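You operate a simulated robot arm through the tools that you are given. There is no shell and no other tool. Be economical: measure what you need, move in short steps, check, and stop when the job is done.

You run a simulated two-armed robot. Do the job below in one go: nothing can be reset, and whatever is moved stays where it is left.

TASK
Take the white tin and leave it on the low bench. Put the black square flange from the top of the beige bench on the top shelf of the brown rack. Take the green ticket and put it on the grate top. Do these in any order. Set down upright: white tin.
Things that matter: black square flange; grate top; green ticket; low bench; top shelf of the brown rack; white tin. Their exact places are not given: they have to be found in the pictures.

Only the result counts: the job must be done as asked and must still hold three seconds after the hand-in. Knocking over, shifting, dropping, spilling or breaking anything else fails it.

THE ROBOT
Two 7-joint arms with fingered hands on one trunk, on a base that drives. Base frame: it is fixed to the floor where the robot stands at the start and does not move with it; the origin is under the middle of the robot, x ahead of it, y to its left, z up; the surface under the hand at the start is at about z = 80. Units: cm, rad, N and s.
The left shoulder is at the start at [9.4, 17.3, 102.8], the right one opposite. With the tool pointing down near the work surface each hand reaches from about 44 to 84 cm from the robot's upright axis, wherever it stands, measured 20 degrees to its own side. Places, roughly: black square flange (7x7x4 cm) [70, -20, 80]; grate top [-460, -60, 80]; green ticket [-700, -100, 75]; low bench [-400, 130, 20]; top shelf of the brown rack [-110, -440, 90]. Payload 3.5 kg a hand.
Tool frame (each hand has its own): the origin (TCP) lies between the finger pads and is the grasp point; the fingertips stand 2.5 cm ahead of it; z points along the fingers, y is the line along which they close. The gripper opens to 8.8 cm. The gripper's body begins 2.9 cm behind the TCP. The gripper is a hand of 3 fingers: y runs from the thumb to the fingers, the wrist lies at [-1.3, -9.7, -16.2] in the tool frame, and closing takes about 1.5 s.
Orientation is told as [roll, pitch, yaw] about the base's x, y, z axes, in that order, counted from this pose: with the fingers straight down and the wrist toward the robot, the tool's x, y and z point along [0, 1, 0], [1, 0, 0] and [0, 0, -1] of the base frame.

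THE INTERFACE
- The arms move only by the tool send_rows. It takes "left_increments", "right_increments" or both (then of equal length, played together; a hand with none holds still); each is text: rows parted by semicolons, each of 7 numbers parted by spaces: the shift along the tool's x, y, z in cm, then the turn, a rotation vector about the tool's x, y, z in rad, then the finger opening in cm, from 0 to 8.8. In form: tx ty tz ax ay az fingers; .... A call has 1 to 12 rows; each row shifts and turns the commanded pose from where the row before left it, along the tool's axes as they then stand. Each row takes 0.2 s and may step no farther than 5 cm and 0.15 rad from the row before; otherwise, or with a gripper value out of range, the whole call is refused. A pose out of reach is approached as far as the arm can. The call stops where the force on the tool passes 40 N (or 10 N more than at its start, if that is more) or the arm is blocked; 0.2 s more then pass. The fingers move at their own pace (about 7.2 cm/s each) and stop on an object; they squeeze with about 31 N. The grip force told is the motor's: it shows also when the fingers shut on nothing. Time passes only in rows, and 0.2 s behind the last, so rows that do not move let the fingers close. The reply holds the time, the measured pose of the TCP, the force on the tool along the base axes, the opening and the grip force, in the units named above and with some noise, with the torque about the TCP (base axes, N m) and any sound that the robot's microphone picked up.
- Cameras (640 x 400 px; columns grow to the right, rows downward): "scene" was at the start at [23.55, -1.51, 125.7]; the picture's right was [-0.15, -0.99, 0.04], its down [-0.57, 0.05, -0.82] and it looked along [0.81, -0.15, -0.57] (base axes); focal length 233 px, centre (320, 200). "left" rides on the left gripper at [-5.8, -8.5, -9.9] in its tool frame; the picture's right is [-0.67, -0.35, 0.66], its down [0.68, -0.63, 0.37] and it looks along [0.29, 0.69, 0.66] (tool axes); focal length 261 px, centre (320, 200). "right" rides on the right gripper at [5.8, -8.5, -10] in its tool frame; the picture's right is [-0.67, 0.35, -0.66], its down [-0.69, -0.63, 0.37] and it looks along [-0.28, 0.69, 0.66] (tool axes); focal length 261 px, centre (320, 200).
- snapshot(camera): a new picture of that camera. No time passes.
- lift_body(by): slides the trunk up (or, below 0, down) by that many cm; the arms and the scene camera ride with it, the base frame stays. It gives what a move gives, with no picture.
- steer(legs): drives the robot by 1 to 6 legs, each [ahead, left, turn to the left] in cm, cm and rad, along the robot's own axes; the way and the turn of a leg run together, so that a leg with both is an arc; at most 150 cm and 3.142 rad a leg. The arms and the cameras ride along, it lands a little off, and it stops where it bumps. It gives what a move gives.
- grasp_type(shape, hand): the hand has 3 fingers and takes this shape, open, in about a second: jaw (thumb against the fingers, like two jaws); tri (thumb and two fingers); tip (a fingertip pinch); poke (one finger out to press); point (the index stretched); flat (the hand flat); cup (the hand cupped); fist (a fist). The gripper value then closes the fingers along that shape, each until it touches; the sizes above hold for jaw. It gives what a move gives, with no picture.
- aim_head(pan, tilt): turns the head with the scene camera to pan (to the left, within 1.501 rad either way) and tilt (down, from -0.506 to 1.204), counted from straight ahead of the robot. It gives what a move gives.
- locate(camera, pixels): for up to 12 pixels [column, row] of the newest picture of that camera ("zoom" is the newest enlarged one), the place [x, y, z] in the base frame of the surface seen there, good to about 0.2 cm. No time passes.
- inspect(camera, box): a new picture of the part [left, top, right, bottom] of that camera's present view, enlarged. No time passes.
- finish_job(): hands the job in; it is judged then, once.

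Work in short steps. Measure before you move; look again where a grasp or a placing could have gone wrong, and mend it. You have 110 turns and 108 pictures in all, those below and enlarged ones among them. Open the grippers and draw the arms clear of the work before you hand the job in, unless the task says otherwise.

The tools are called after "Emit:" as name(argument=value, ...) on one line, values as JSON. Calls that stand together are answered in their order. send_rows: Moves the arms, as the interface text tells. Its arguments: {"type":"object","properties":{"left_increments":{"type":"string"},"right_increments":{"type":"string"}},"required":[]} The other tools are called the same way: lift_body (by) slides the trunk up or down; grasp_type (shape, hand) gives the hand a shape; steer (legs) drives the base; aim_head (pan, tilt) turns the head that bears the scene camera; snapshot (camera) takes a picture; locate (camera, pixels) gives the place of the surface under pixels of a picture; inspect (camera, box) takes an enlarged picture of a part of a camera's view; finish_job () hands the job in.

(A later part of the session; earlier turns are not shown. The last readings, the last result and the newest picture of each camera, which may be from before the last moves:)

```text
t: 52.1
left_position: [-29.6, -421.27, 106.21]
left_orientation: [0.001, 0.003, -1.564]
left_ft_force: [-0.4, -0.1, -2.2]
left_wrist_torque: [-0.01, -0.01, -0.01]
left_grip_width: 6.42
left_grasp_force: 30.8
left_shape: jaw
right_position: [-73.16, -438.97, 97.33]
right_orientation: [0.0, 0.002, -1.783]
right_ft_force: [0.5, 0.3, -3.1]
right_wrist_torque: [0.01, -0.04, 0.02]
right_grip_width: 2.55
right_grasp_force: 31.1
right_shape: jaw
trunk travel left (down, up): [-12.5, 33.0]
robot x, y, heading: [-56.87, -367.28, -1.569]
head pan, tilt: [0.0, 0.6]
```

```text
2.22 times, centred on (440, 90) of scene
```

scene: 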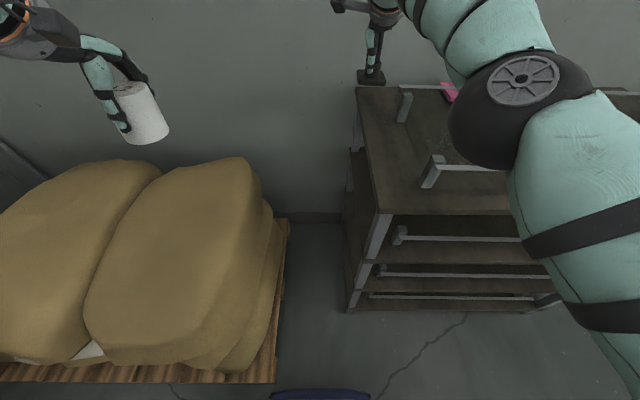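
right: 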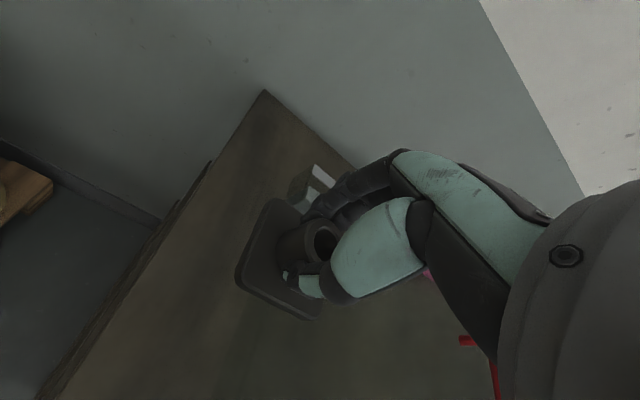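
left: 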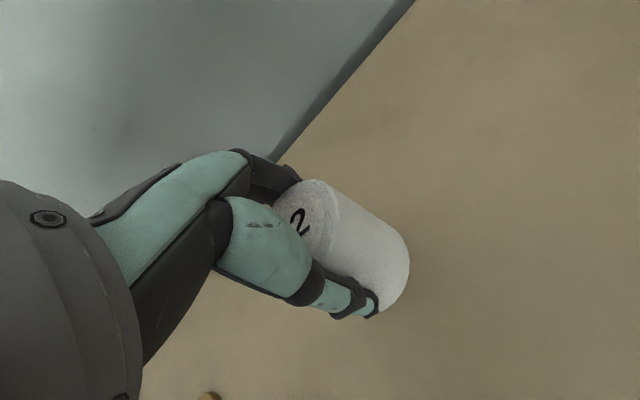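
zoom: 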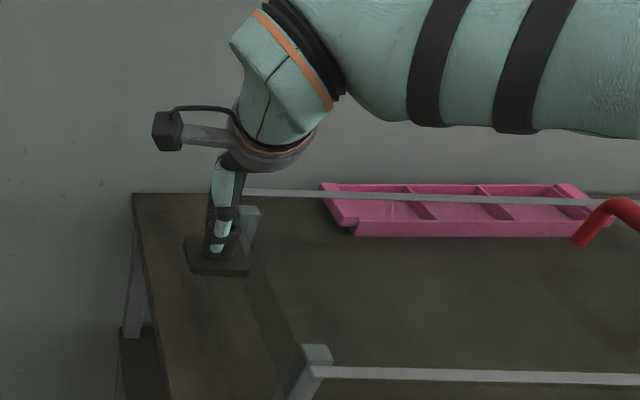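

The plate edge runs parallel to the board edge. I shift 0.3 cm away from the glass and lower until contact.

Emit:
send_rows(right_increments="0.3 0 1 0 0 0 0;0 0 1 0 0 0 0;0 0 1 0 0 0 0;0 0 1 0 0 0 0;0 0 1 0 0 0 0;0 0 1 0 0 0 0;0 0 0.5 0 0 0 0;0 0 0 0 0 0 0")

Emit:
inspect(camera="scene", box=[320, 0, 560, 180])

```text
t: 53.9
left_position: [-29.76, -421.42, 106.35]
left_orientation: [0.002, 0.003, -1.565]
left_ft_force: [-0.4, 0.0, -1.6]
left_wrist_torque: [0.0, 0.01, -0.01]
left_grip_width: 6.44
left_grasp_force: 31.3
left_shape: jaw
right_position: [-72.8, -439.08, 90.62]
right_orientation: [-0.001, 0.004, -1.782]
right_ft_force: [-0.5, -0.9, -4.1]
right_wrist_torque: [-0.02, -0.01, 0.01]
right_grip_width: 2.54
right_grasp_force: 31.4
right_shape: jaw
trunk travel left (down, up): [-12.5, 33.0]
robot x, y, heading: [-57.18, -367.47, -1.566]
head pan, tilt: [0.0, 0.6]
```

```text
2.22 times, centred on (440, 90) of scene
```

zoom: 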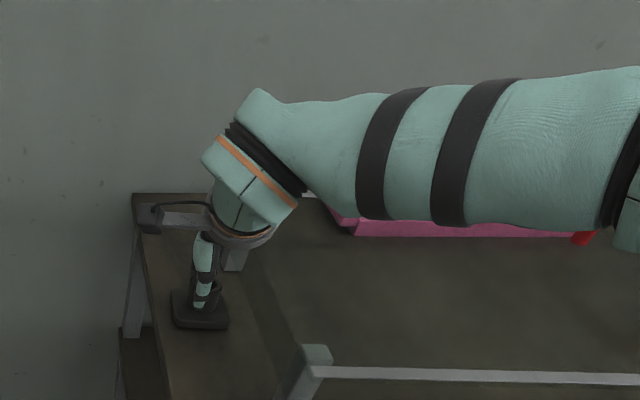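

Nearly down. I check the forearm/elbow heights over the glass and handle before the last millimetres.

Emit:
locate(camera="zoom", pixels=[[350, 215], [450, 220], [570, 225], [630, 245], [630, 100], [300, 200], [580, 238], [200, 325], [215, 315]])

Emit:
send_rows(right_increments="0 0 0.2 0 0 0 0;0 0 0.2 0 0 0 0;0 0 0 0 0 0 0")

```text
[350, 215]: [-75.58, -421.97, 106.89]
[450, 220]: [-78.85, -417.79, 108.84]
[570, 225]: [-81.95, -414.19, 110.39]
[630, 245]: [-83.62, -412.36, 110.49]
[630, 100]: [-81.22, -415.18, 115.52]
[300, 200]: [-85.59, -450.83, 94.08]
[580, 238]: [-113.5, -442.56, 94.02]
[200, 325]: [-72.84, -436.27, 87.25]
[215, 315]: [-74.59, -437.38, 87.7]
```

```text
t: 54.7
left_position: [-29.73, -421.37, 106.35]
left_orientation: [-0.001, 0.002, -1.567]
left_ft_force: [0.8, 0.3, -2.0]
left_wrist_torque: [0.01, 0.0, 0.01]
left_grip_width: 6.43
left_grasp_force: 31.1
left_shape: jaw
right_position: [-72.89, -439.05, 90.3]
right_orientation: [-0.002, 0.002, -1.781]
right_ft_force: [0.7, -1.2, -1.7]
right_wrist_torque: [-0.02, -0.01, 0.01]
right_grip_width: 2.53
right_grasp_force: 31.0
right_shape: jaw
trunk travel left (down, up): [-12.5, 33.0]
robot x, y, heading: [-57.25, -367.44, -1.563]
head pan, tilt: [0.0, 0.6]
```

Clear everywhere, and weight is starting to come off (−1.7 N). Down 0.2 cm more, then open slowly.

Emit:
send_rows(right_increments="0 0 0.15 0 0 0 0;0 0 0.1 0 0 0 0;0 0 0 0 0 0 2.8;0 0 0 0 0 0 3.4;0 0 0 0 0 0 4.2;0 0 0 0 0 0 5;0 0 0 0 0 0 5;0 0 0 0 0 0 5")

Emit:
inspect(camera="right", box=[160, 120, 480, 320])

```text
t: 56.5
left_position: [-29.78, -421.27, 106.32]
left_orientation: [-0.001, 0.0, -1.564]
left_ft_force: [-0.3, 0.0, -2.3]
left_wrist_torque: [0.02, 0.01, 0.02]
left_grip_width: 6.45
left_grasp_force: 31.6
left_shape: jaw
right_position: [-72.9, -439.04, 90.12]
right_orientation: [0.001, 0.001, -1.781]
right_ft_force: [0.2, -0.1, -0.4]
right_wrist_torque: [0.0, -0.02, -0.01]
right_grip_width: 4.94
right_grasp_force: 0.2
right_shape: jaw
trunk travel left (down, up): [-12.5, 33.0]
robot x, y, heading: [-56.91, -367.39, -1.567]
head pan, tilt: [0.0, 0.6]
```

```text
2.00 times, centred on (320, 220) of right
```

zoom: 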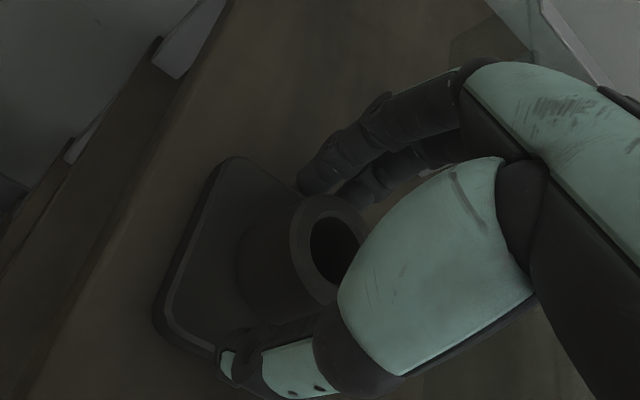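

Released cleanly with force at zero. I raise the hand straight up in small steps, then check.

Emit:
send_rows(right_increments="0 0 -0.5 0 0 0 5.5;0 0 -1 0 0 0 6;0 0 -1.2 0 0 0 6;0 0 -1.2 0 0 0 6;0 0 -1.2 0 0 0 6;0 0 -1.2 0 0 0 6;0 0 -1.2 0 0 0 6;0 0 -1.2 0 0 0 6;0 0 -1.2 0 0 0 6;0 0 -1.2 0 0 0 6;0 0 -1.2 0 0 0 6;0 0 0 0 0 0 6")

Emit:
inspect(camera="scene", box=[320, 0, 560, 180])

```text
t: 59.1
left_position: [-29.77, -421.25, 106.34]
left_orientation: [0.0, 0.0, -1.565]
left_ft_force: [0.1, 0.7, -2.9]
left_wrist_torque: [0.01, -0.02, -0.02]
left_grip_width: 6.41
left_grasp_force: 31.8
left_shape: jaw
right_position: [-72.98, -439.0, 102.45]
right_orientation: [0.0, 0.003, -1.781]
right_ft_force: [0.0, -0.2, 0.3]
right_wrist_torque: [-0.02, 0.02, 0.0]
right_grip_width: 5.94
right_grasp_force: 0.2
right_shape: jaw
trunk travel left (down, up): [-12.5, 33.0]
robot x, y, heading: [-56.97, -366.83, -1.565]
head pan, tilt: [0.0, 0.6]
```

```text
2.22 times, centred on (440, 90) of scene
```

zoom: 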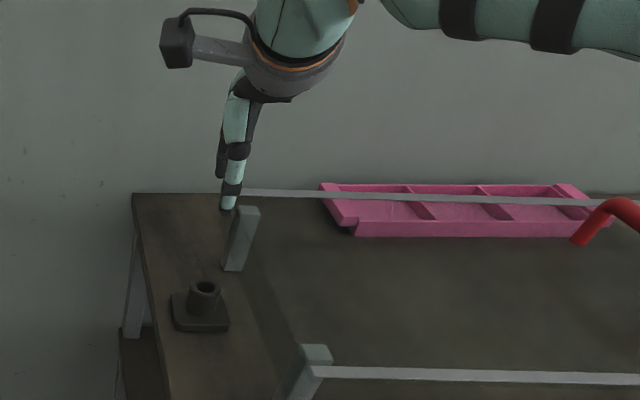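

The flange sits on the board's left strip, clear of the glass. I back away, tuck the right arm, and return up the aisle.

Emit:
steer(legs=[[-45, 0, 0]])

Emit:
send_rows(right_increments="-0.9 -2 0 0 0 -0.02 6;-0.9 -2 0 0 0 -0.02 6;-0.9 -2 0 0 0 -0.02 6;-0.9 -2 0 0 0 -0.02 6;-0.9 -2 0 0 0 -0.02 6;-0.9 -2 0 0 0 -0.02 6;-0.9 -2 0 0 0 -0.02 6;-0.9 -2 0 0 0 -0.02 6;-0.9 -2 0 0 0 -0.02 6;-0.9 -2 0 0 0 -0.02 6;-0.9 -2 0 0 0 -0.02 6;0 0 0 0 0 0 6", left_increments="-1.3 0 0 0 0 0 4;-1.3 0 0 0 0 0 4;-1.3 0 0 0 0 0 4;-1.3 0 0 0 0 0 4;-1.3 0 0 0 0 0 4;-1.3 0 0 0 0 0 4;-1.3 0 0 0 0 0 4;-1.3 0 0 0 0 0 4;-1.3 0 0 0 0 0 4;-1.3 0 0 0 0 0 4;0 0 0 0 0 0 4;0 0 0 0 0 0 4")

Emit:
steer(legs=[[-150, 10, 0], [-100, 0, 0]])

Emit:
aim_head(pan=-1.45, tilt=0.4)

Emit:
snapshot(camera="scene")

```text
t: 61.8
left_position: [-29.94, -376.41, 106.32]
left_orientation: [0.0, 0.0, -1.568]
left_ft_force: [-0.7, 0.5, -1.8]
left_wrist_torque: [-0.02, -0.02, 0.03]
left_grip_width: 6.45
left_grasp_force: 30.9
left_shape: jaw
right_position: [-73.09, -394.14, 102.4]
right_orientation: [0.0, 0.001, -1.782]
right_ft_force: [-0.3, 0.9, -0.2]
right_wrist_torque: [-0.01, -0.02, 0.03]
right_grip_width: 5.96
right_grasp_force: 0.0
right_shape: jaw
trunk travel left (down, up): [-12.5, 33.0]
robot x, y, heading: [-57.26, -322.71, -1.569]
head pan, tilt: [0.0, 0.6]
```

```text
t: 64.4
left_position: [-42.96, -376.52, 106.3]
left_orientation: [0.0, 0.002, -1.568]
left_ft_force: [0.9, 1.0, -3.1]
left_wrist_torque: [-0.01, -0.01, -0.05]
left_grip_width: 6.43
left_grasp_force: 31.2
left_shape: jaw
right_position: [-80.45, -371.18, 102.36]
right_orientation: [0.0, 0.004, -1.562]
right_ft_force: [-0.7, -0.2, 0.1]
right_wrist_torque: [0.02, 0.0, -0.01]
right_grip_width: 5.95
right_grasp_force: 0.0
right_shape: jaw
trunk travel left (down, up): [-12.5, 33.0]
robot x, y, heading: [-57.01, -322.37, -1.564]
head pan, tilt: [0.0, 0.6]
```

```text
refused: leg 1 is longer than a leg can be; nothing moved
```

```text
t: 66.0
left_position: [-42.84, -376.47, 106.4]
left_orientation: [0.001, 0.0, -1.567]
left_ft_force: [-0.1, 0.2, -1.8]
left_wrist_torque: [0.01, 0.07, 0.0]
left_grip_width: 6.44
left_grasp_force: 31.5
left_shape: jaw
right_position: [-80.46, -371.2, 102.44]
right_orientation: [-0.001, 0.002, -1.562]
right_ft_force: [-0.5, -0.3, -0.2]
right_wrist_torque: [0.02, -0.01, 0.02]
right_grip_width: 5.95
right_grasp_force: 0.1
right_shape: jaw
trunk travel left (down, up): [-12.5, 33.0]
robot x, y, heading: [-57.13, -322.41, -1.566]
head pan, tilt: [-1.45, 0.4]
```

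```text
76 pictures are left
```

scene: 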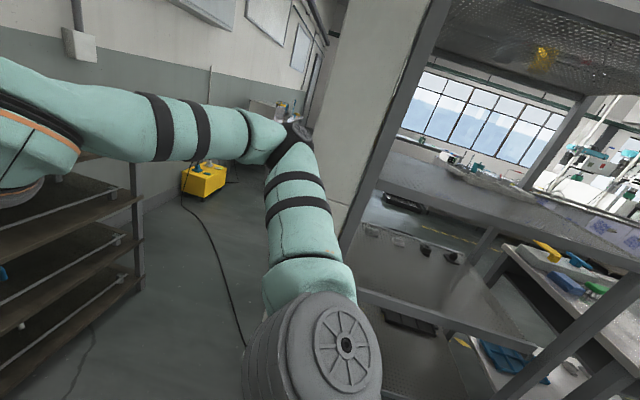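

The drive leg was slightly too long; resending shorter legs.

Emit:
steer(legs=[[-140, 10, 0], [-110, 0, 0]])

Emit:
snapshot(camera="scene")

```text
t: 78.2
left_position: [-35.02, -125.76, 106.22]
left_orientation: [0.0, 0.001, -1.555]
left_ft_force: [0.3, 0.6, -2.2]
left_wrist_torque: [0.0, 0.0, 0.01]
left_grip_width: 6.43
left_grasp_force: 31.1
left_shape: jaw
right_position: [-72.55, -120.99, 102.43]
right_orientation: [0.0, 0.002, -1.548]
right_ft_force: [0.8, -0.5, 0.8]
right_wrist_torque: [0.01, 0.01, 0.0]
right_grip_width: 5.98
right_grasp_force: 0.0
right_shape: jaw
trunk travel left (down, up): [-12.5, 33.0]
robot x, y, heading: [-49.88, -71.82, -1.56]
head pan, tilt: [-1.45, 0.4]
```

```text
75 pictures are left
```

scene: 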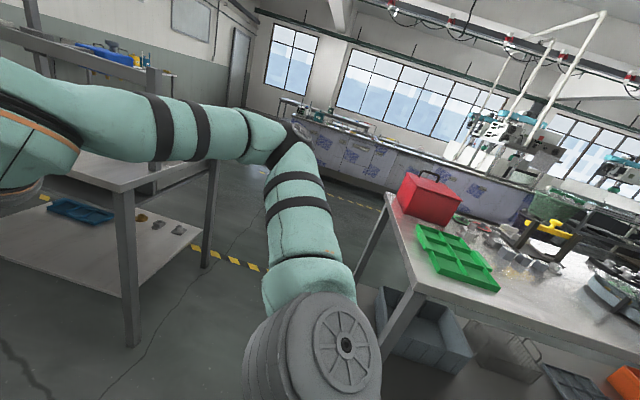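

There is a gap between the grey bench and a second table; beyond are machines. I measure it.

Emit:
locate(camera="scene", pixels=[[130, 340], [208, 265], [350, 290], [388, 200], [415, 290], [240, 260], [180, 160], [300, 220], [330, 150], [440, 180], [620, 280], [260, 195]])

```text
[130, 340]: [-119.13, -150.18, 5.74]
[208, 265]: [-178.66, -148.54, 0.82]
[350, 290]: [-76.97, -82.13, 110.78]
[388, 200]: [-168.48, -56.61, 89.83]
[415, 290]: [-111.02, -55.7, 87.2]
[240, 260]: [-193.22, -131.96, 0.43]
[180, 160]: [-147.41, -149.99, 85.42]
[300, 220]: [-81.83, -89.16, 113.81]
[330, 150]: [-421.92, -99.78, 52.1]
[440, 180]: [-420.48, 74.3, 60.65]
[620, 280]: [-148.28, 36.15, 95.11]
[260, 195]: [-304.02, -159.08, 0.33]
```

The gap spans y -148…-56 (center -102). I go there and turn to face -x.

Emit:
steer(legs=[[30, 0, 0], [0, 0, -1.58]])

Emit:
aim_head(pan=0, tilt=0.3)

Emit:
snapshot(camera="scene")

```text
t: 84.1
left_position: [-103.14, -117.16, 106.32]
left_orientation: [-0.002, -0.001, -3.117]
left_ft_force: [0.0, 0.5, -1.5]
left_wrist_torque: [-0.01, -0.02, 0.0]
left_grip_width: 6.38
left_grasp_force: 30.8
left_shape: jaw
right_position: [-98.71, -79.53, 102.41]
right_orientation: [0.0, 0.003, -3.11]
right_ft_force: [-0.1, 0.5, 0.2]
right_wrist_torque: [-0.01, -0.01, -0.02]
right_grip_width: 5.97
right_grasp_force: 0.0
right_shape: jaw
trunk travel left (down, up): [-12.5, 33.0]
robot x, y, heading: [-49.21, -101.85, -3.117]
head pan, tilt: [-1.45, 0.4]
```

```text
t: 85.7
left_position: [-103.08, -117.19, 106.32]
left_orientation: [0.0, 0.0, -3.116]
left_ft_force: [-0.5, 0.3, -1.4]
left_wrist_torque: [0.0, -0.04, -0.01]
left_grip_width: 6.4
left_grasp_force: 31.2
left_shape: jaw
right_position: [-98.63, -79.62, 102.34]
right_orientation: [0.0, 0.004, -3.11]
right_ft_force: [1.1, 0.3, -0.8]
right_wrist_torque: [0.01, -0.02, 0.0]
right_grip_width: 5.96
right_grasp_force: 0.1
right_shape: jaw
trunk travel left (down, up): [-12.5, 33.0]
robot x, y, heading: [-49.3, -101.8, -3.115]
head pan, tilt: [0.0, 0.3]
```

```text
74 pictures are left
```

scene: 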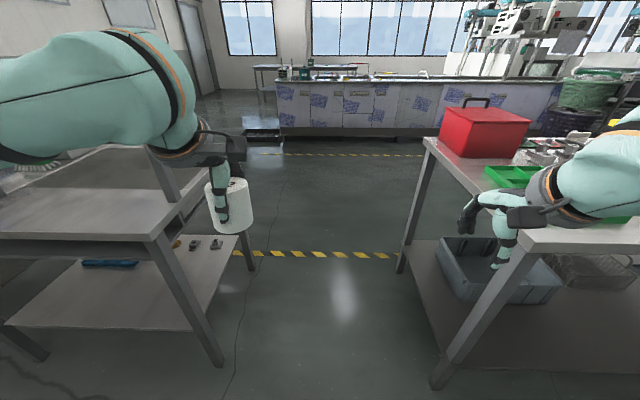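

Checking clearances: red box, its table edge, the right elbow, and the far counter.

Emit:
locate(camera="scene", pixels=[[445, 110], [442, 155], [425, 140], [600, 215], [160, 240], [150, 150], [278, 125], [278, 82], [240, 140], [255, 75], [400, 105], [550, 85]])

Emit:
inspect(camera="scene", box=[200, 0, 640, 275])

```text
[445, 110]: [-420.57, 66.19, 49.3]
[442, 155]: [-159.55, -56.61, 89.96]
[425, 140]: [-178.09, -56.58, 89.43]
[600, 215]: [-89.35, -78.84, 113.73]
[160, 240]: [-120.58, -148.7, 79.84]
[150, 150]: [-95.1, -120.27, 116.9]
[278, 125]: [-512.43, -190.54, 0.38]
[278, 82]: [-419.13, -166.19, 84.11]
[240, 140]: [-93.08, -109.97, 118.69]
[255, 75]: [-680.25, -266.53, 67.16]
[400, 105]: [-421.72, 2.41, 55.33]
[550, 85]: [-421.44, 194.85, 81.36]
```

```text
1.45 times, centred on (420, 138) of scene
```

zoom: 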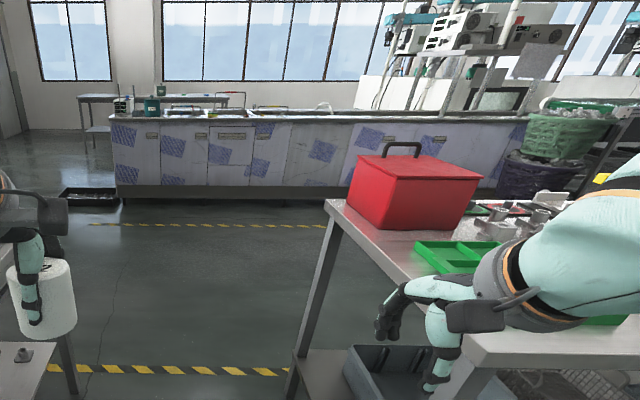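

The gap is clear: red box begins at y≈-56. The counter with the grate top is at x≈-420. I correct heading and drive through.

Emit:
steer(legs=[[0, 0, -0.027], [150, 0, 0], [60, 0, 0]])

Emit:
aim_head(pan=-0.6, tilt=0.4)

Emit:
snapshot(camera="scene")

```text
t: 96.4
left_position: [-312.77, -113.88, 106.48]
left_orientation: [-0.002, -0.001, 3.133]
left_ft_force: [0.2, 0.1, -2.3]
left_wrist_torque: [-0.01, -0.03, -0.01]
left_grip_width: 6.37
left_grasp_force: 30.9
left_shape: jaw
right_position: [-306.96, -76.47, 102.43]
right_orientation: [-0.001, 0.002, 3.14]
right_ft_force: [0.7, -0.1, 0.0]
right_wrist_torque: [0.01, 0.01, 0.01]
right_grip_width: 5.96
right_grasp_force: 0.1
right_shape: jaw
trunk travel left (down, up): [-12.5, 33.0]
robot x, y, heading: [-258.26, -100.13, 3.129]
head pan, tilt: [0.0, 0.3]
```

```text
t: 97.4
left_position: [-312.72, -113.82, 106.33]
left_orientation: [0.0, 0.0, 3.134]
left_ft_force: [0.9, 0.7, -2.0]
left_wrist_torque: [-0.03, 0.01, -0.04]
left_grip_width: 6.36
left_grasp_force: 31.0
left_shape: jaw
right_position: [-307.02, -76.5, 102.44]
right_orientation: [-0.001, 0.005, 3.138]
right_ft_force: [0.1, 0.2, -0.3]
right_wrist_torque: [-0.01, 0.0, -0.02]
right_grip_width: 5.94
right_grasp_force: 0.1
right_shape: jaw
trunk travel left (down, up): [-12.5, 33.0]
robot x, y, heading: [-258.54, -100.47, 3.132]
head pan, tilt: [-0.6, 0.4]
```

```text
72 pictures are left
```

scene: 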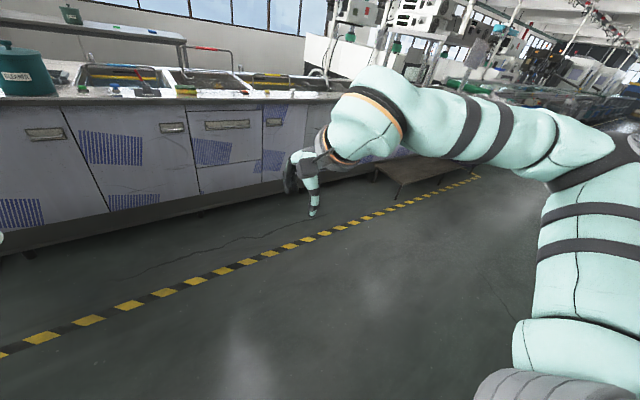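

The low bench appears at (410,178), and sinks with grates on the counter at (120,75)–(290,80). I enlarge and measure.

Emit:
inspect(camera="scene", box=[0, 40, 360, 130])

Emit:
inspect(camera="scene", box=[360, 140, 500, 228])

Emit:
locate(camera="scene", pixels=[[395, 190], [385, 168], [415, 185], [450, 172], [120, 85], [130, 70], [215, 85], [200, 75], [280, 80], [270, 95], [80, 100], [300, 85]])

```text
1.78 times, centred on (180, 85) of scene
```

zoom: 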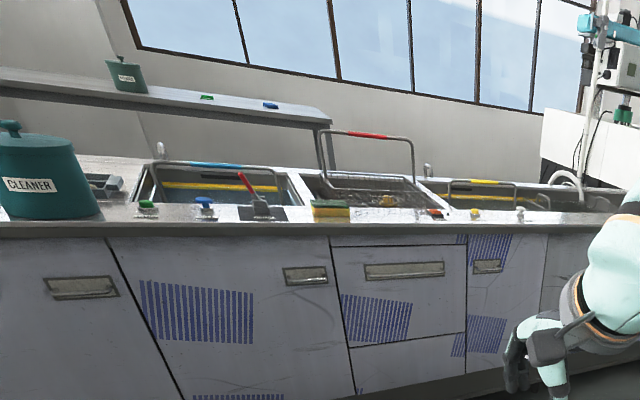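

```text
4.55 times, centred on (430, 184) of scene
```

zoom: 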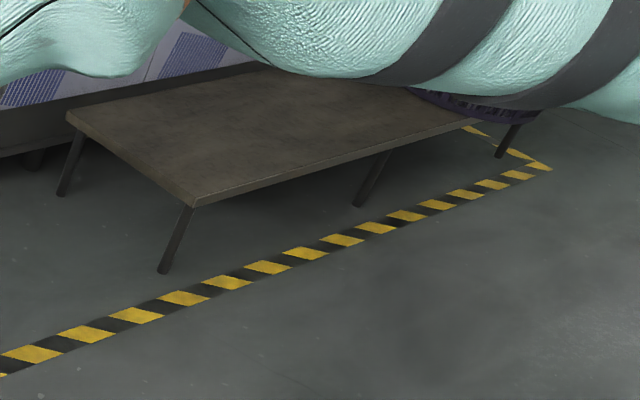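

```text
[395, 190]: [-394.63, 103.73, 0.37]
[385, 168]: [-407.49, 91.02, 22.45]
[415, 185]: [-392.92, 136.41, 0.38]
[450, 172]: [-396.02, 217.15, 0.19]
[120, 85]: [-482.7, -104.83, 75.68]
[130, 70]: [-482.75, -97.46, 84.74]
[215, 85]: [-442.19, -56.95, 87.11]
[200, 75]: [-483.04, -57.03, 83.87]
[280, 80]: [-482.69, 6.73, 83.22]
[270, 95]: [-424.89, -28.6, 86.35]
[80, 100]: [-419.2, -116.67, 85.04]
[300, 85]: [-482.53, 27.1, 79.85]
```

Low bench corners are at about (403,184) and (375,166). I measure them, then strafe right to stand in front of it.

Emit:
locate(camera="zoom", pixels=[[193, 200], [72, 118], [300, 160], [400, 120], [470, 123], [200, 120], [270, 75]])

Emit:
steer(legs=[[0, -120, 0], [0, -100, 0]])

Emit:
aim_head(pan=0, tilt=0.6)

Emit:
snapshot(camera="scene")

```text
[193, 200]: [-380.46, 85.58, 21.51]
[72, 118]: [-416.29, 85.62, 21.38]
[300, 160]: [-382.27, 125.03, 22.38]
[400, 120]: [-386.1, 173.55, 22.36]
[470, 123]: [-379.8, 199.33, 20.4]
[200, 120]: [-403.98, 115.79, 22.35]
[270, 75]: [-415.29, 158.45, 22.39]
```

```text
t: 108.3
left_position: [-311.12, 106.58, 106.37]
left_orientation: [0.0, -0.001, 3.132]
left_ft_force: [-0.8, 0.0, -2.0]
left_wrist_torque: [0.03, 0.02, 0.01]
left_grip_width: 6.38
left_grasp_force: 30.3
left_shape: jaw
right_position: [-305.23, 143.98, 102.39]
right_orientation: [0.001, 0.002, 3.137]
right_ft_force: [-0.6, 0.2, -0.2]
right_wrist_torque: [0.04, 0.02, -0.02]
right_grip_width: 5.99
right_grasp_force: 0.1
right_shape: jaw
trunk travel left (down, up): [-12.5, 33.0]
robot x, y, heading: [-257.03, 119.66, 3.135]
head pan, tilt: [-0.6, 0.4]
```

```text
t: 109.3
left_position: [-311.07, 106.43, 106.41]
left_orientation: [-0.001, 0.0, 3.131]
left_ft_force: [-0.6, 0.3, -2.6]
left_wrist_torque: [-0.02, 0.01, -0.02]
left_grip_width: 6.36
left_grasp_force: 31.0
left_shape: jaw
right_position: [-305.33, 143.94, 102.33]
right_orientation: [0.001, 0.004, 3.137]
right_ft_force: [-0.1, -0.5, -0.7]
right_wrist_torque: [0.01, -0.03, 0.01]
right_grip_width: 5.96
right_grasp_force: 0.0
right_shape: jaw
trunk travel left (down, up): [-12.5, 33.0]
robot x, y, heading: [-257.08, 119.91, 3.13]
head pan, tilt: [0.0, 0.6]
```

```text
69 pictures are left
```

scene: 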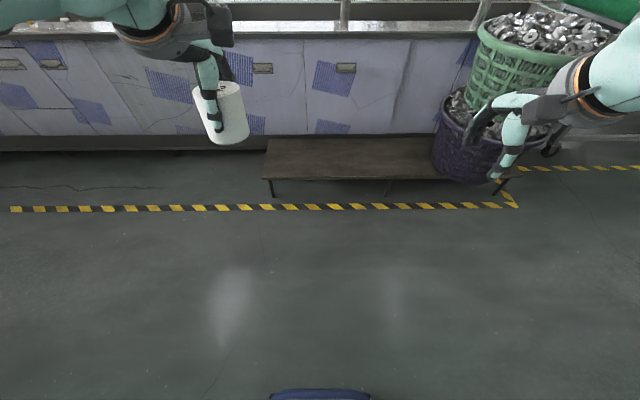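

Bench top: x -380…-416, y 85.6…~170, z 22.4. I check where the baskets are before approaching.

Emit:
locate(camera="scene", pixels=[[470, 90], [480, 25], [436, 160], [445, 110], [265, 145], [267, 178], [430, 175], [535, 55], [470, 180], [340, 155]])

```text
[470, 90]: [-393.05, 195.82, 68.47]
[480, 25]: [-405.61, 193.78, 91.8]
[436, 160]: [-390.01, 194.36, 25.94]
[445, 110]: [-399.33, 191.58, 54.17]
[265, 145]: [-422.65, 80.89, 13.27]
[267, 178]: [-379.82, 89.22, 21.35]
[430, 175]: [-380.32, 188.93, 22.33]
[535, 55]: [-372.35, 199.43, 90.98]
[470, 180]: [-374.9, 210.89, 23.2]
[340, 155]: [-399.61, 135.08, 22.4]
```

Baskets start at y≈190, well clear. I drive 84 cm ahead to the bench and lower the trunk.

Emit:
steer(legs=[[84, 0, 0]])

Emit:
lift_body(by=-12)

```text
t: 113.7
left_position: [-394.68, 107.54, 106.35]
left_orientation: [0.0, 0.0, 3.129]
left_ft_force: [-0.5, -0.7, -1.6]
left_wrist_torque: [-0.02, 0.02, 0.0]
left_grip_width: 6.37
left_grasp_force: 31.0
left_shape: jaw
right_position: [-388.97, 144.85, 102.44]
right_orientation: [0.0, 0.005, 3.134]
right_ft_force: [-0.3, -1.1, 0.6]
right_wrist_torque: [0.0, 0.01, 0.03]
right_grip_width: 5.98
right_grasp_force: 0.0
right_shape: jaw
trunk travel left (down, up): [-12.5, 33.0]
robot x, y, heading: [-340.67, 120.92, 3.127]
head pan, tilt: [0.0, 0.6]
```

```text
t: 115.2
left_position: [-394.76, 107.54, 94.46]
left_orientation: [-0.001, -0.004, 3.129]
left_ft_force: [1.0, 0.2, -2.2]
left_wrist_torque: [0.02, 0.03, -0.04]
left_grip_width: 6.39
left_grasp_force: 31.0
left_shape: jaw
right_position: [-388.92, 144.94, 90.47]
right_orientation: [0.001, -0.001, 3.134]
right_ft_force: [-0.1, -0.1, 0.5]
right_wrist_torque: [-0.01, 0.01, 0.01]
right_grip_width: 5.96
right_grasp_force: 0.0
right_shape: jaw
trunk travel left (down, up): [-0.5, 45.0]
robot x, y, heading: [-340.67, 121.02, 3.13]
head pan, tilt: [0.0, 0.6]
```

The hand is over the bench at (-394.8,107.5). I lower the left hand in steps.

Emit:
send_rows(left_increments="0 0 3 0 0 0 4;0 0 3 0 0 0 4;0 0 3 0 0 0 4;0 0 3 0 0 0 4;0 0 3 0 0 0 4;0 0 3 0 0 0 4;0 0 3 0 0 0 4;0 0 3 0 0 0 4;0 0 3 0 0 0 4;0 0 3 0 0 0 4;0 0 3 0 0 0 4;0 0 0 0 0 0 4")

Emit:
aim_head(pan=0.1, tilt=0.9)

Emit:
snapshot(camera="scene")

```text
t: 117.8
left_position: [-394.69, 107.66, 61.33]
left_orientation: [0.0, 0.0, 3.13]
left_ft_force: [-0.8, 0.7, -1.7]
left_wrist_torque: [0.03, 0.0, 0.03]
left_grip_width: 6.37
left_grasp_force: 30.7
left_shape: jaw
right_position: [-388.95, 144.85, 90.39]
right_orientation: [0.0, 0.003, 3.133]
right_ft_force: [-0.4, -0.1, 0.6]
right_wrist_torque: [-0.02, -0.02, -0.01]
right_grip_width: 5.97
right_grasp_force: 0.1
right_shape: jaw
trunk travel left (down, up): [-0.5, 45.0]
robot x, y, heading: [-340.76, 120.66, 3.13]
head pan, tilt: [0.0, 0.6]
```

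```text
t: 118.6
left_position: [-394.67, 107.43, 61.44]
left_orientation: [0.0, -0.001, 3.132]
left_ft_force: [1.0, -1.3, -1.5]
left_wrist_torque: [0.0, -0.02, 0.02]
left_grip_width: 6.35
left_grasp_force: 31.0
left_shape: jaw
right_position: [-388.91, 144.86, 90.45]
right_orientation: [-0.001, 0.003, 3.135]
right_ft_force: [1.1, -0.5, 0.6]
right_wrist_torque: [-0.02, -0.02, 0.0]
right_grip_width: 5.92
right_grasp_force: 0.0
right_shape: jaw
trunk travel left (down, up): [-0.5, 45.0]
robot x, y, heading: [-340.8, 120.9, 3.128]
head pan, tilt: [0.099, 0.901]
```

```text
68 pictures are left
```

scene: 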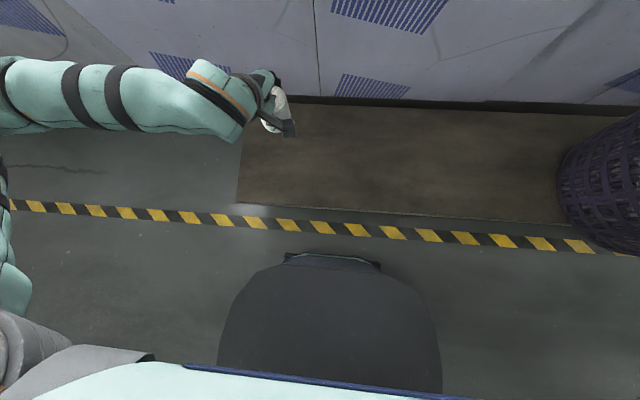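

All clear; continuing down to about z 33.5.

Emit:
send_rows(left_increments="0 0 2.8 0 0 0 4;0 0 2.8 0 0 0 4;0 0 2.8 0 0 0 4;0 0 2.8 0 0 0 4;0 0 2.8 0 0 0 4;0 0 2.8 0 0 0 4;0 0 2.8 0 0 0 4;0 0 2.8 0 0 0 4;0 0 2.8 0 0 0 4;0 0 2.8 0 0 0 4;0 0 0 0 0 0 4")

Emit:
snapshot(camera="scene")

Emit:
snapshot(camera="left")

```text
t: 121.0
left_position: [-394.79, 107.6, 33.3]
left_orientation: [0.001, 0.0, 3.131]
left_ft_force: [-0.4, 0.3, -2.2]
left_wrist_torque: [0.0, -0.01, -0.01]
left_grip_width: 6.33
left_grasp_force: 30.5
left_shape: jaw
right_position: [-389.0, 144.89, 90.41]
right_orientation: [-0.001, 0.001, 3.136]
right_ft_force: [-0.7, 0.6, 0.1]
right_wrist_torque: [-0.02, -0.01, 0.01]
right_grip_width: 6.0
right_grasp_force: 0.1
right_shape: jaw
trunk travel left (down, up): [-0.5, 45.0]
robot x, y, heading: [-340.83, 120.84, 3.128]
head pan, tilt: [0.099, 0.901]
```

```text
67 pictures are left
```

scene: 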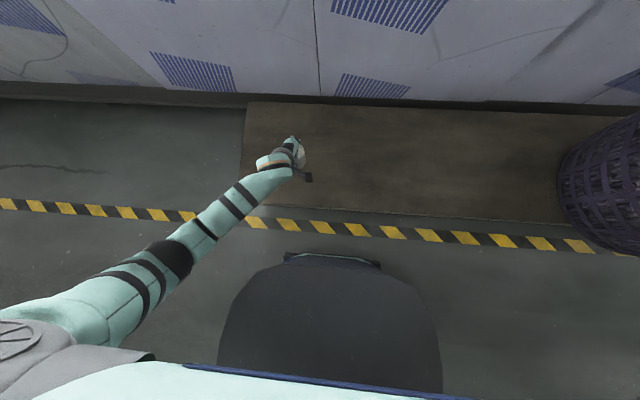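

```text
66 pictures are left
```

left: 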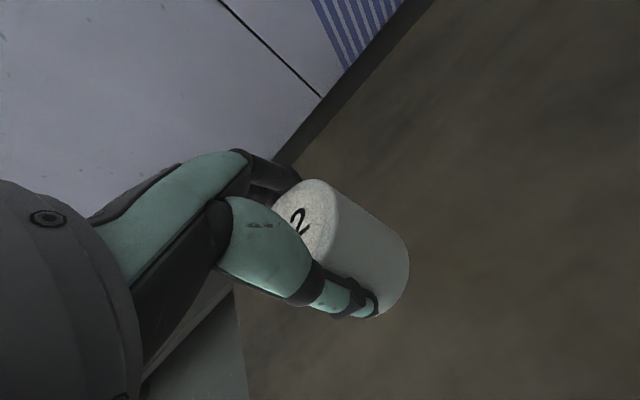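

I check tin tilt by sampling its lid and side in the wrist view.

Emit:
locate(camera="left", pixels=[[325, 185], [340, 205], [338, 235], [325, 258], [310, 200], [320, 220], [405, 260], [395, 290], [400, 245]])

```text
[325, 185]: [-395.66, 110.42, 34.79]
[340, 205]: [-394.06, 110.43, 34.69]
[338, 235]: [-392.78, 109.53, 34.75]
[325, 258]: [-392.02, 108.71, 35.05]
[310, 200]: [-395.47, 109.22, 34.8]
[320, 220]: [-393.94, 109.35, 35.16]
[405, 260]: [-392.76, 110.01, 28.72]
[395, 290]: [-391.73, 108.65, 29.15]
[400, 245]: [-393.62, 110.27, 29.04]
```

The lid is level (34.7–35.1), bottom at about z 27.7. I lower 4.8 cm, then creep to contact.

Emit:
send_rows(left_increments="0 0 1.5 0 0 0 4;0 0 1.5 0 0 0 4;0 0 1 0 0 0 4;0 0 0.8 0 0 0 4;0 0 0.2 0 0 0 4;0 0 0 0 0 0 4;0 0 0 0 0 0 4")

```text
t: 122.6
left_position: [-394.89, 107.55, 28.35]
left_orientation: [-0.001, 0.002, 3.128]
left_ft_force: [0.0, 0.6, -1.6]
left_wrist_torque: [0.01, 0.01, -0.02]
left_grip_width: 6.33
left_grasp_force: 30.6
left_shape: jaw
right_position: [-388.99, 144.93, 90.43]
right_orientation: [-0.001, 0.005, 3.134]
right_ft_force: [-0.3, 0.1, 0.0]
right_wrist_torque: [0.01, 0.02, 0.01]
right_grip_width: 5.97
right_grasp_force: 0.1
right_shape: jaw
trunk travel left (down, up): [-0.5, 45.0]
robot x, y, heading: [-340.27, 121.05, 3.13]
head pan, tilt: [0.099, 0.901]
```

Not yet touching; creeping down further.

Emit:
send_rows(left_increments="0 0 0.2 0 0 0 4;0 0 0.2 0 0 0 4;0 0 0 0 0 0 4")

```text
t: 123.4
left_position: [-394.77, 107.52, 28.01]
left_orientation: [-0.001, 0.001, 3.13]
left_ft_force: [-0.1, 0.5, -2.2]
left_wrist_torque: [-0.03, -0.05, -0.03]
left_grip_width: 6.32
left_grasp_force: 30.8
left_shape: jaw
right_position: [-388.98, 145.0, 90.35]
right_orientation: [-0.001, 0.003, 3.134]
right_ft_force: [-0.7, 0.5, -1.0]
right_wrist_torque: [0.0, 0.01, -0.02]
right_grip_width: 5.97
right_grasp_force: 0.1
right_shape: jaw
trunk travel left (down, up): [-0.5, 45.0]
robot x, y, heading: [-340.41, 120.91, 3.129]
head pan, tilt: [0.099, 0.901]
```

Emit:
send_rows(left_increments="0 0 0.2 0 0 0 4;0 0 0.2 0 0 0 4;0 0 0 0 0 0 4")

```text
t: 124.2
left_position: [-394.83, 107.57, 27.68]
left_orientation: [0.001, 0.0, 3.129]
left_ft_force: [0.2, -1.1, 4.1]
left_wrist_torque: [-0.02, 0.14, 0.03]
left_grip_width: 6.32
left_grasp_force: 30.4
left_shape: jaw
right_position: [-388.89, 144.91, 90.36]
right_orientation: [0.0, 0.002, 3.135]
right_ft_force: [0.1, -0.3, -1.1]
right_wrist_torque: [0.02, -0.04, 0.03]
right_grip_width: 5.99
right_grasp_force: 0.1
right_shape: jaw
trunk travel left (down, up): [-0.5, 45.0]
robot x, y, heading: [-340.74, 120.95, 3.129]
head pan, tilt: [0.099, 0.901]
```

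Contact (+4.1 N). I open gradually, then look.

Emit:
send_rows(left_increments="0 0 -0.1 0 0 0 6.6;0 0 0 0 0 0 7;0 0 0 0 0 0 7.6;0 0 0 0 0 0 8.2;0 0 0 0 0 0 8.8;0 0 0 0 0 0 8.8;0 0 0 0 0 0 8.8")

Emit:
snapshot(camera="left")

```text
t: 125.8
left_position: [-394.78, 107.54, 27.71]
left_orientation: [-0.002, -0.001, 3.13]
left_ft_force: [-0.2, 0.4, 0.0]
left_wrist_torque: [0.0, -0.03, 0.01]
left_grip_width: 8.72
left_grasp_force: 0.0
left_shape: jaw
right_position: [-388.89, 144.97, 90.45]
right_orientation: [0.0, 0.001, 3.135]
right_ft_force: [-0.5, 0.0, 0.2]
right_wrist_torque: [0.0, 0.03, -0.04]
right_grip_width: 5.97
right_grasp_force: 0.1
right_shape: jaw
trunk travel left (down, up): [-0.5, 45.0]
robot x, y, heading: [-340.46, 120.78, 3.132]
head pan, tilt: [0.099, 0.901]
```

```text
65 pictures are left
```

left: 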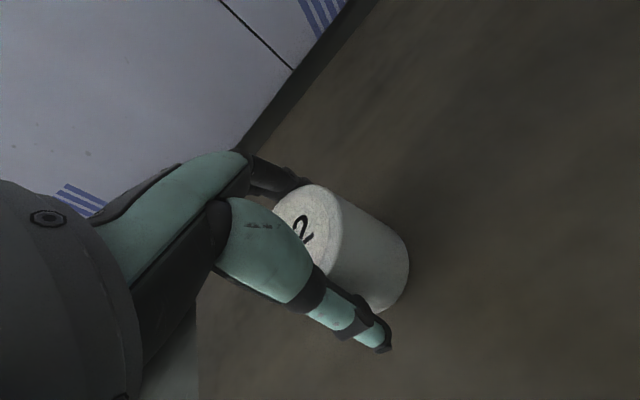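

The tin stands free. I raise the hand straight up.

Emit:
send_rows(left_increments="0 0 -0.5 0 0 0 8.8;0 0 -1 0 0 0 8.8;0 0 -1.5 0 0 0 8.8;0 0 -2 0 0 0 8.8;0 0 -2 0 0 0 8.8;0 0 -3 0 0 0 8.8;0 0 -3 0 0 0 8.8;0 0 -3 0 0 0 8.8;0 0 -3 0 0 0 8.8;0 0 -3 0 0 0 8.8;0 0 -3 0 0 0 8.8;0 0 0 0 0 0 8.8")

Emit:
send_rows(left_increments="0 0 -3 0 0 0 8.8;0 0 -3 0 0 0 8.8;0 0 -3 0 0 0 8.8;0 0 -3 0 0 0 8.8;0 0 -3 0 0 0 8.8;0 0 -3 0 0 0 8.8;0 0 -3 0 0 0 8.8;0 0 -3 0 0 0 8.8;0 0 -3 0 0 0 8.8;0 0 -3 0 0 0 8.8;0 0 -3 0 0 0 8.8;0 0 -3 0 0 0 8.8")

Emit:
snapshot(camera="scene")

```text
t: 127.9
left_position: [-395.04, 100.87, 46.47]
left_orientation: [0.175, -0.007, 3.121]
left_ft_force: [-0.5, 0.0, 0.5]
left_wrist_torque: [-0.03, 0.02, 0.0]
left_grip_width: 8.78
left_grasp_force: 0.1
left_shape: jaw
right_position: [-388.89, 144.93, 90.67]
right_orientation: [0.0, 0.003, 3.134]
right_ft_force: [-0.1, 0.0, -0.6]
right_wrist_torque: [-0.03, 0.01, 0.0]
right_grip_width: 5.97
right_grasp_force: 0.3
right_shape: jaw
trunk travel left (down, up): [-0.5, 45.0]
robot x, y, heading: [-340.72, 120.9, 3.128]
head pan, tilt: [0.099, 0.901]
stopped in row 10 (left hand): the arm was blocked; the commanded pose is now the measured one
```

```text
t: 130.7
left_position: [-398.12, 103.96, 80.43]
left_orientation: [0.23, -0.028, -3.104]
left_ft_force: [-0.8, 0.0, 0.0]
left_wrist_torque: [0.0, 0.0, 0.03]
left_grip_width: 8.79
left_grasp_force: 0.0
left_shape: jaw
left hand out of reach, approached as far as the arm can: row 11, 12
right_position: [-388.91, 144.97, 90.35]
right_orientation: [0.0, 0.003, 3.134]
right_ft_force: [-0.1, 0.3, 0.0]
right_wrist_torque: [0.0, -0.02, 0.02]
right_grip_width: 5.99
right_grasp_force: 0.1
right_shape: jaw
trunk travel left (down, up): [-0.5, 45.0]
robot x, y, heading: [-340.69, 120.82, 3.13]
head pan, tilt: [0.099, 0.901]
stopped in row 12 (left hand): the arm was blocked; the commanded pose is now the measured one
```

```text
64 pictures are left
```

scene: 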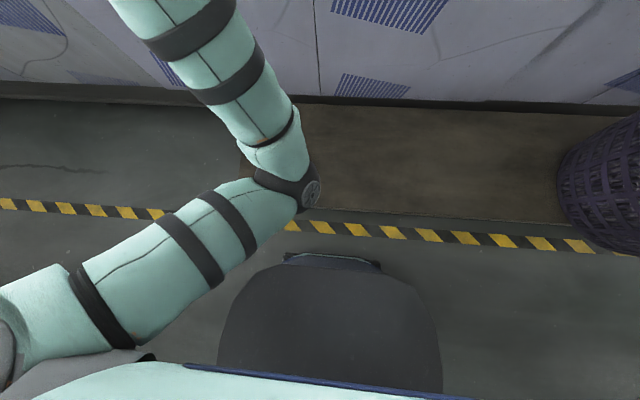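

The arm got blocked and its elbow swung inward. I look from the left camera and scan with the head.

Emit:
snapshot(camera="left")

Emit:
aim_head(pan=0.25, tilt=0.55)

Emit:
snapshot(camera="scene")

Emit:
snapshot(camera="right")

```text
63 pictures are left
```

left: 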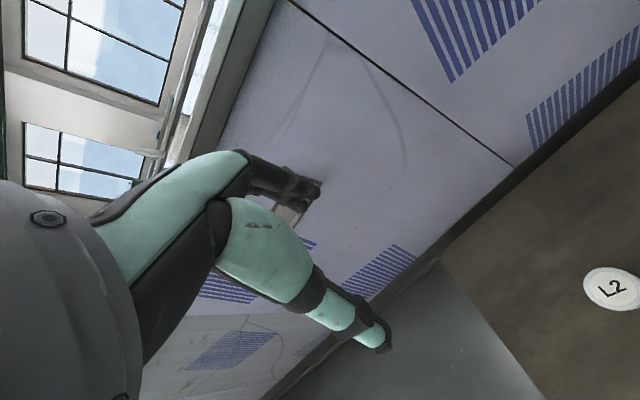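

```text
t: 131.5
left_position: [-398.1, 103.94, 80.39]
left_orientation: [0.229, -0.027, -3.106]
left_ft_force: [0.1, 0.2, -0.3]
left_wrist_torque: [-0.01, -0.01, 0.02]
left_grip_width: 8.8
left_grasp_force: 0.0
left_shape: jaw
right_position: [-388.94, 144.94, 90.37]
right_orientation: [0.001, 0.0, 3.136]
right_ft_force: [0.4, 0.8, 0.5]
right_wrist_torque: [0.02, -0.02, -0.01]
right_grip_width: 5.98
right_grasp_force: 0.1
right_shape: jaw
trunk travel left (down, up): [-0.5, 45.0]
robot x, y, heading: [-340.48, 120.92, 3.128]
head pan, tilt: [0.25, 0.55]
```

```text
62 pictures are left
```

scene: 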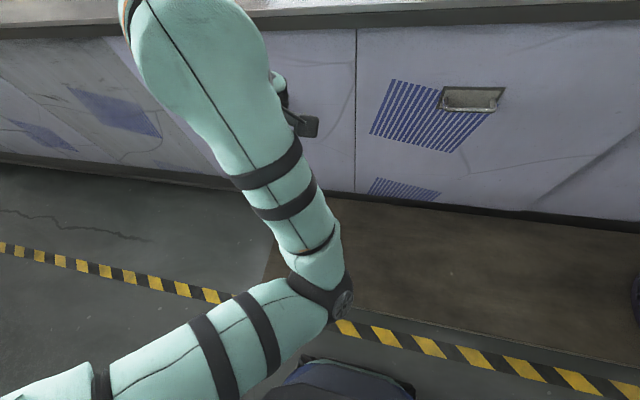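

```text
61 pictures are left
```

right: 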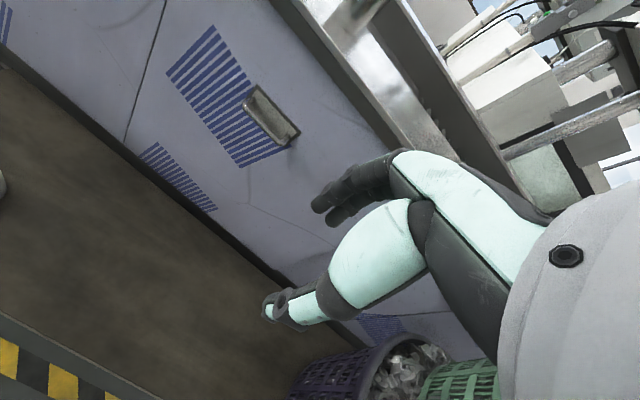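

The tin stands upright at (610,288) in the left view. I back off 75 cm into free space and then sort out the arm.

Emit:
steer(legs=[[-75, 0, 0]])

Emit:
snapshot(camera="scene")

```text
t: 135.6
left_position: [-323.26, 102.99, 80.5]
left_orientation: [0.229, -0.029, -3.102]
left_ft_force: [0.9, 0.5, 0.5]
left_wrist_torque: [-0.02, -0.01, -0.02]
left_grip_width: 8.77
left_grasp_force: 0.1
left_shape: jaw
right_position: [-314.21, 143.94, 90.4]
right_orientation: [-0.001, 0.001, 3.138]
right_ft_force: [-0.6, 0.2, 0.1]
right_wrist_torque: [0.01, 0.0, -0.02]
right_grip_width: 5.94
right_grasp_force: 0.0
right_shape: jaw
trunk travel left (down, up): [-0.5, 45.0]
robot x, y, heading: [-265.92, 120.13, 3.128]
head pan, tilt: [0.25, 0.55]
```

```text
60 pictures are left
```

scene: 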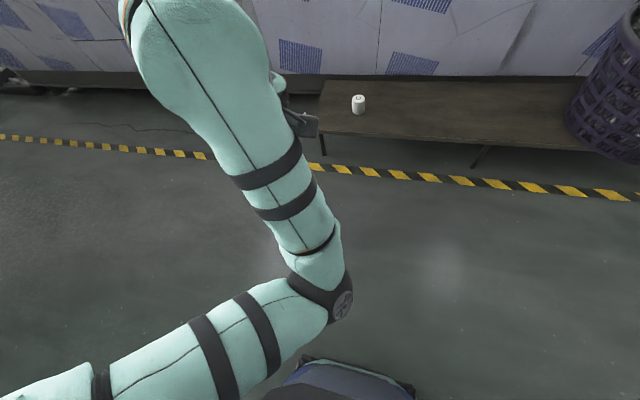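

The tin stands upright on the bench. I raise the trunk back and bring the left hand level and up, hoping the elbow returns outward.

Emit:
lift_body(by=12)

Emit:
send_rows(left_increments="0.5 0 -1 0 0.045 0 8.8;0.5 0 -1 0 0.045 0 8.8;0.5 0 -1 0 0.045 0 8.8;0.5 0 -1 0 0.045 0 8.8;0.5 0 -1 0 0.045 0 8.8;0.5 0 -1 0 0 0 8.8;0.5 0 -1 0 0 0 8.8;0.5 0 -1 0 0 0 8.8;0 0 0 0 0 0 8.8")

Emit:
snapshot(camera="scene")

```text
t: 137.1
left_position: [-323.98, 99.76, 93.42]
left_orientation: [0.27, -0.056, -3.044]
left_ft_force: [0.1, 0.3, -0.4]
left_wrist_torque: [0.01, -0.01, 0.01]
left_grip_width: 8.77
left_grasp_force: 0.1
left_shape: jaw
right_position: [-314.43, 144.01, 102.32]
right_orientation: [0.0, 0.002, 3.138]
right_ft_force: [-0.3, 0.0, 0.5]
right_wrist_torque: [0.01, 0.02, 0.01]
right_grip_width: 5.97
right_grasp_force: 0.0
right_shape: jaw
trunk travel left (down, up): [-12.5, 33.0]
robot x, y, heading: [-265.67, 120.41, 3.135]
head pan, tilt: [0.25, 0.55]
```

```text
t: 139.3
left_position: [-323.44, 98.69, 102.27]
left_orientation: [0.486, -0.052, -3.027]
left_ft_force: [-0.6, 0.5, -0.4]
left_wrist_torque: [0.03, 0.01, -0.02]
left_grip_width: 8.76
left_grasp_force: 0.1
left_shape: jaw
right_position: [-314.37, 143.98, 102.51]
right_orientation: [0.0, 0.002, 3.137]
right_ft_force: [1.1, 0.2, 0.7]
right_wrist_torque: [-0.02, 0.03, 0.02]
right_grip_width: 5.96
right_grasp_force: 0.0
right_shape: jaw
trunk travel left (down, up): [-12.5, 33.0]
robot x, y, heading: [-265.92, 120.24, 3.132]
head pan, tilt: [0.25, 0.55]
stopped in row 9 (left hand): the arm was blocked; the commanded pose is now the measured one
```

```text
59 pictures are left
```

scene: 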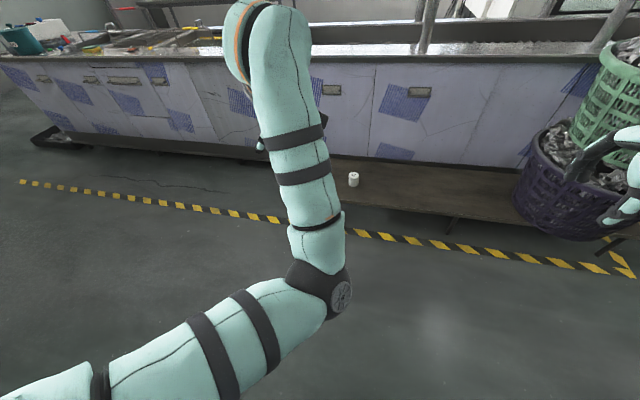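

My tilt sign was wrong (roll grew to 0.49). I reverse it while moving the hand to its left.

Emit:
send_rows(left_increments="0.5 0 0 0 -0.06 0 8.8;0.5 0 0 0 -0.06 0 8.8;0.5 0 0 0 -0.06 0 8.8;0.5 0 0 0 -0.06 0 8.8;0.5 0 0 0 -0.06 0 8.8;0.5 0 0 0 -0.06 0 8.8;0.5 0 0 0 -0.06 0 8.8;0.5 0 0 0 -0.06 0 8.8;0 0 0 0 0 0 8.8")

Emit:
snapshot(camera="scene")

```text
t: 141.3
left_position: [-322.21, 91.48, 98.12]
left_orientation: [0.045, 0.052, -2.954]
left_ft_force: [-0.5, -0.2, 0.0]
left_wrist_torque: [0.0, -0.05, -0.03]
left_grip_width: 8.81
left_grasp_force: 0.0
left_shape: jaw
right_position: [-314.17, 143.91, 102.31]
right_orientation: [-0.001, 0.002, 3.138]
right_ft_force: [0.5, -0.7, 0.3]
right_wrist_torque: [-0.03, 0.04, -0.02]
right_grip_width: 5.95
right_grasp_force: 0.1
right_shape: jaw
trunk travel left (down, up): [-12.5, 33.0]
robot x, y, heading: [-265.79, 120.15, 3.133]
head pan, tilt: [0.25, 0.55]
stopped in row 9 (left hand): the arm was blocked; the commanded pose is now the measured one
```

```text
58 pictures are left
```

scene: 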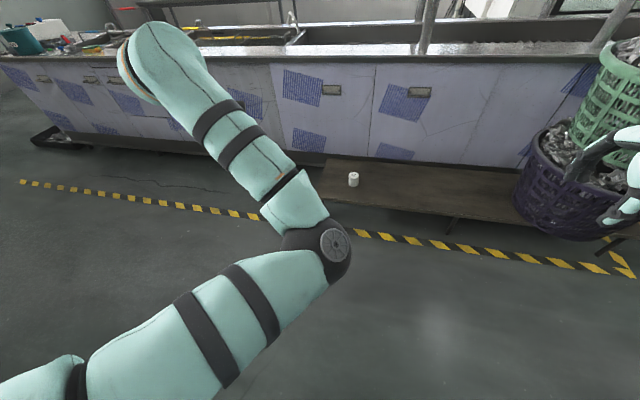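

I keep moving the left hand outward and up to carry the elbow back out.

Emit:
send_rows(left_increments="2 0 -0.5 0 0 0 8.8;2 0 -0.5 0 0 0 8.8;2 0 -0.5 0 0 0 8.8;2 0 -0.5 0 0 0 8.8;2 0 -0.5 0 0 0 8.8;2 0 -0.5 0 0 0 8.8;2 0 -0.5 0 0 0 8.8;2 0 -0.5 0 0 0 8.8;0 0 0 0 0 0 8.8")

Emit:
snapshot(camera="scene")

```text
t: 143.3
left_position: [-319.73, 76.33, 102.95]
left_orientation: [0.043, 0.052, -2.964]
left_ft_force: [-0.3, -1.3, -1.9]
left_wrist_torque: [0.02, 0.0, -0.01]
left_grip_width: 8.8
left_grasp_force: 0.0
left_shape: jaw
right_position: [-314.25, 143.89, 102.4]
right_orientation: [0.001, 0.001, 3.137]
right_ft_force: [0.0, 0.3, 0.4]
right_wrist_torque: [-0.01, -0.05, 0.0]
right_grip_width: 5.97
right_grasp_force: 0.2
right_shape: jaw
trunk travel left (down, up): [-12.5, 33.0]
robot x, y, heading: [-265.63, 120.36, 3.135]
head pan, tilt: [0.25, 0.55]
```

```text
57 pictures are left
```

scene: 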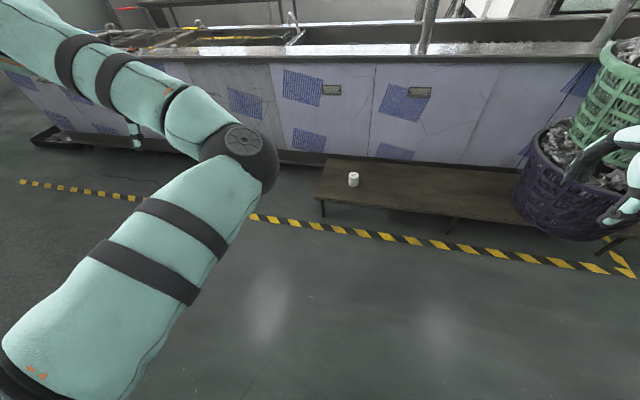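

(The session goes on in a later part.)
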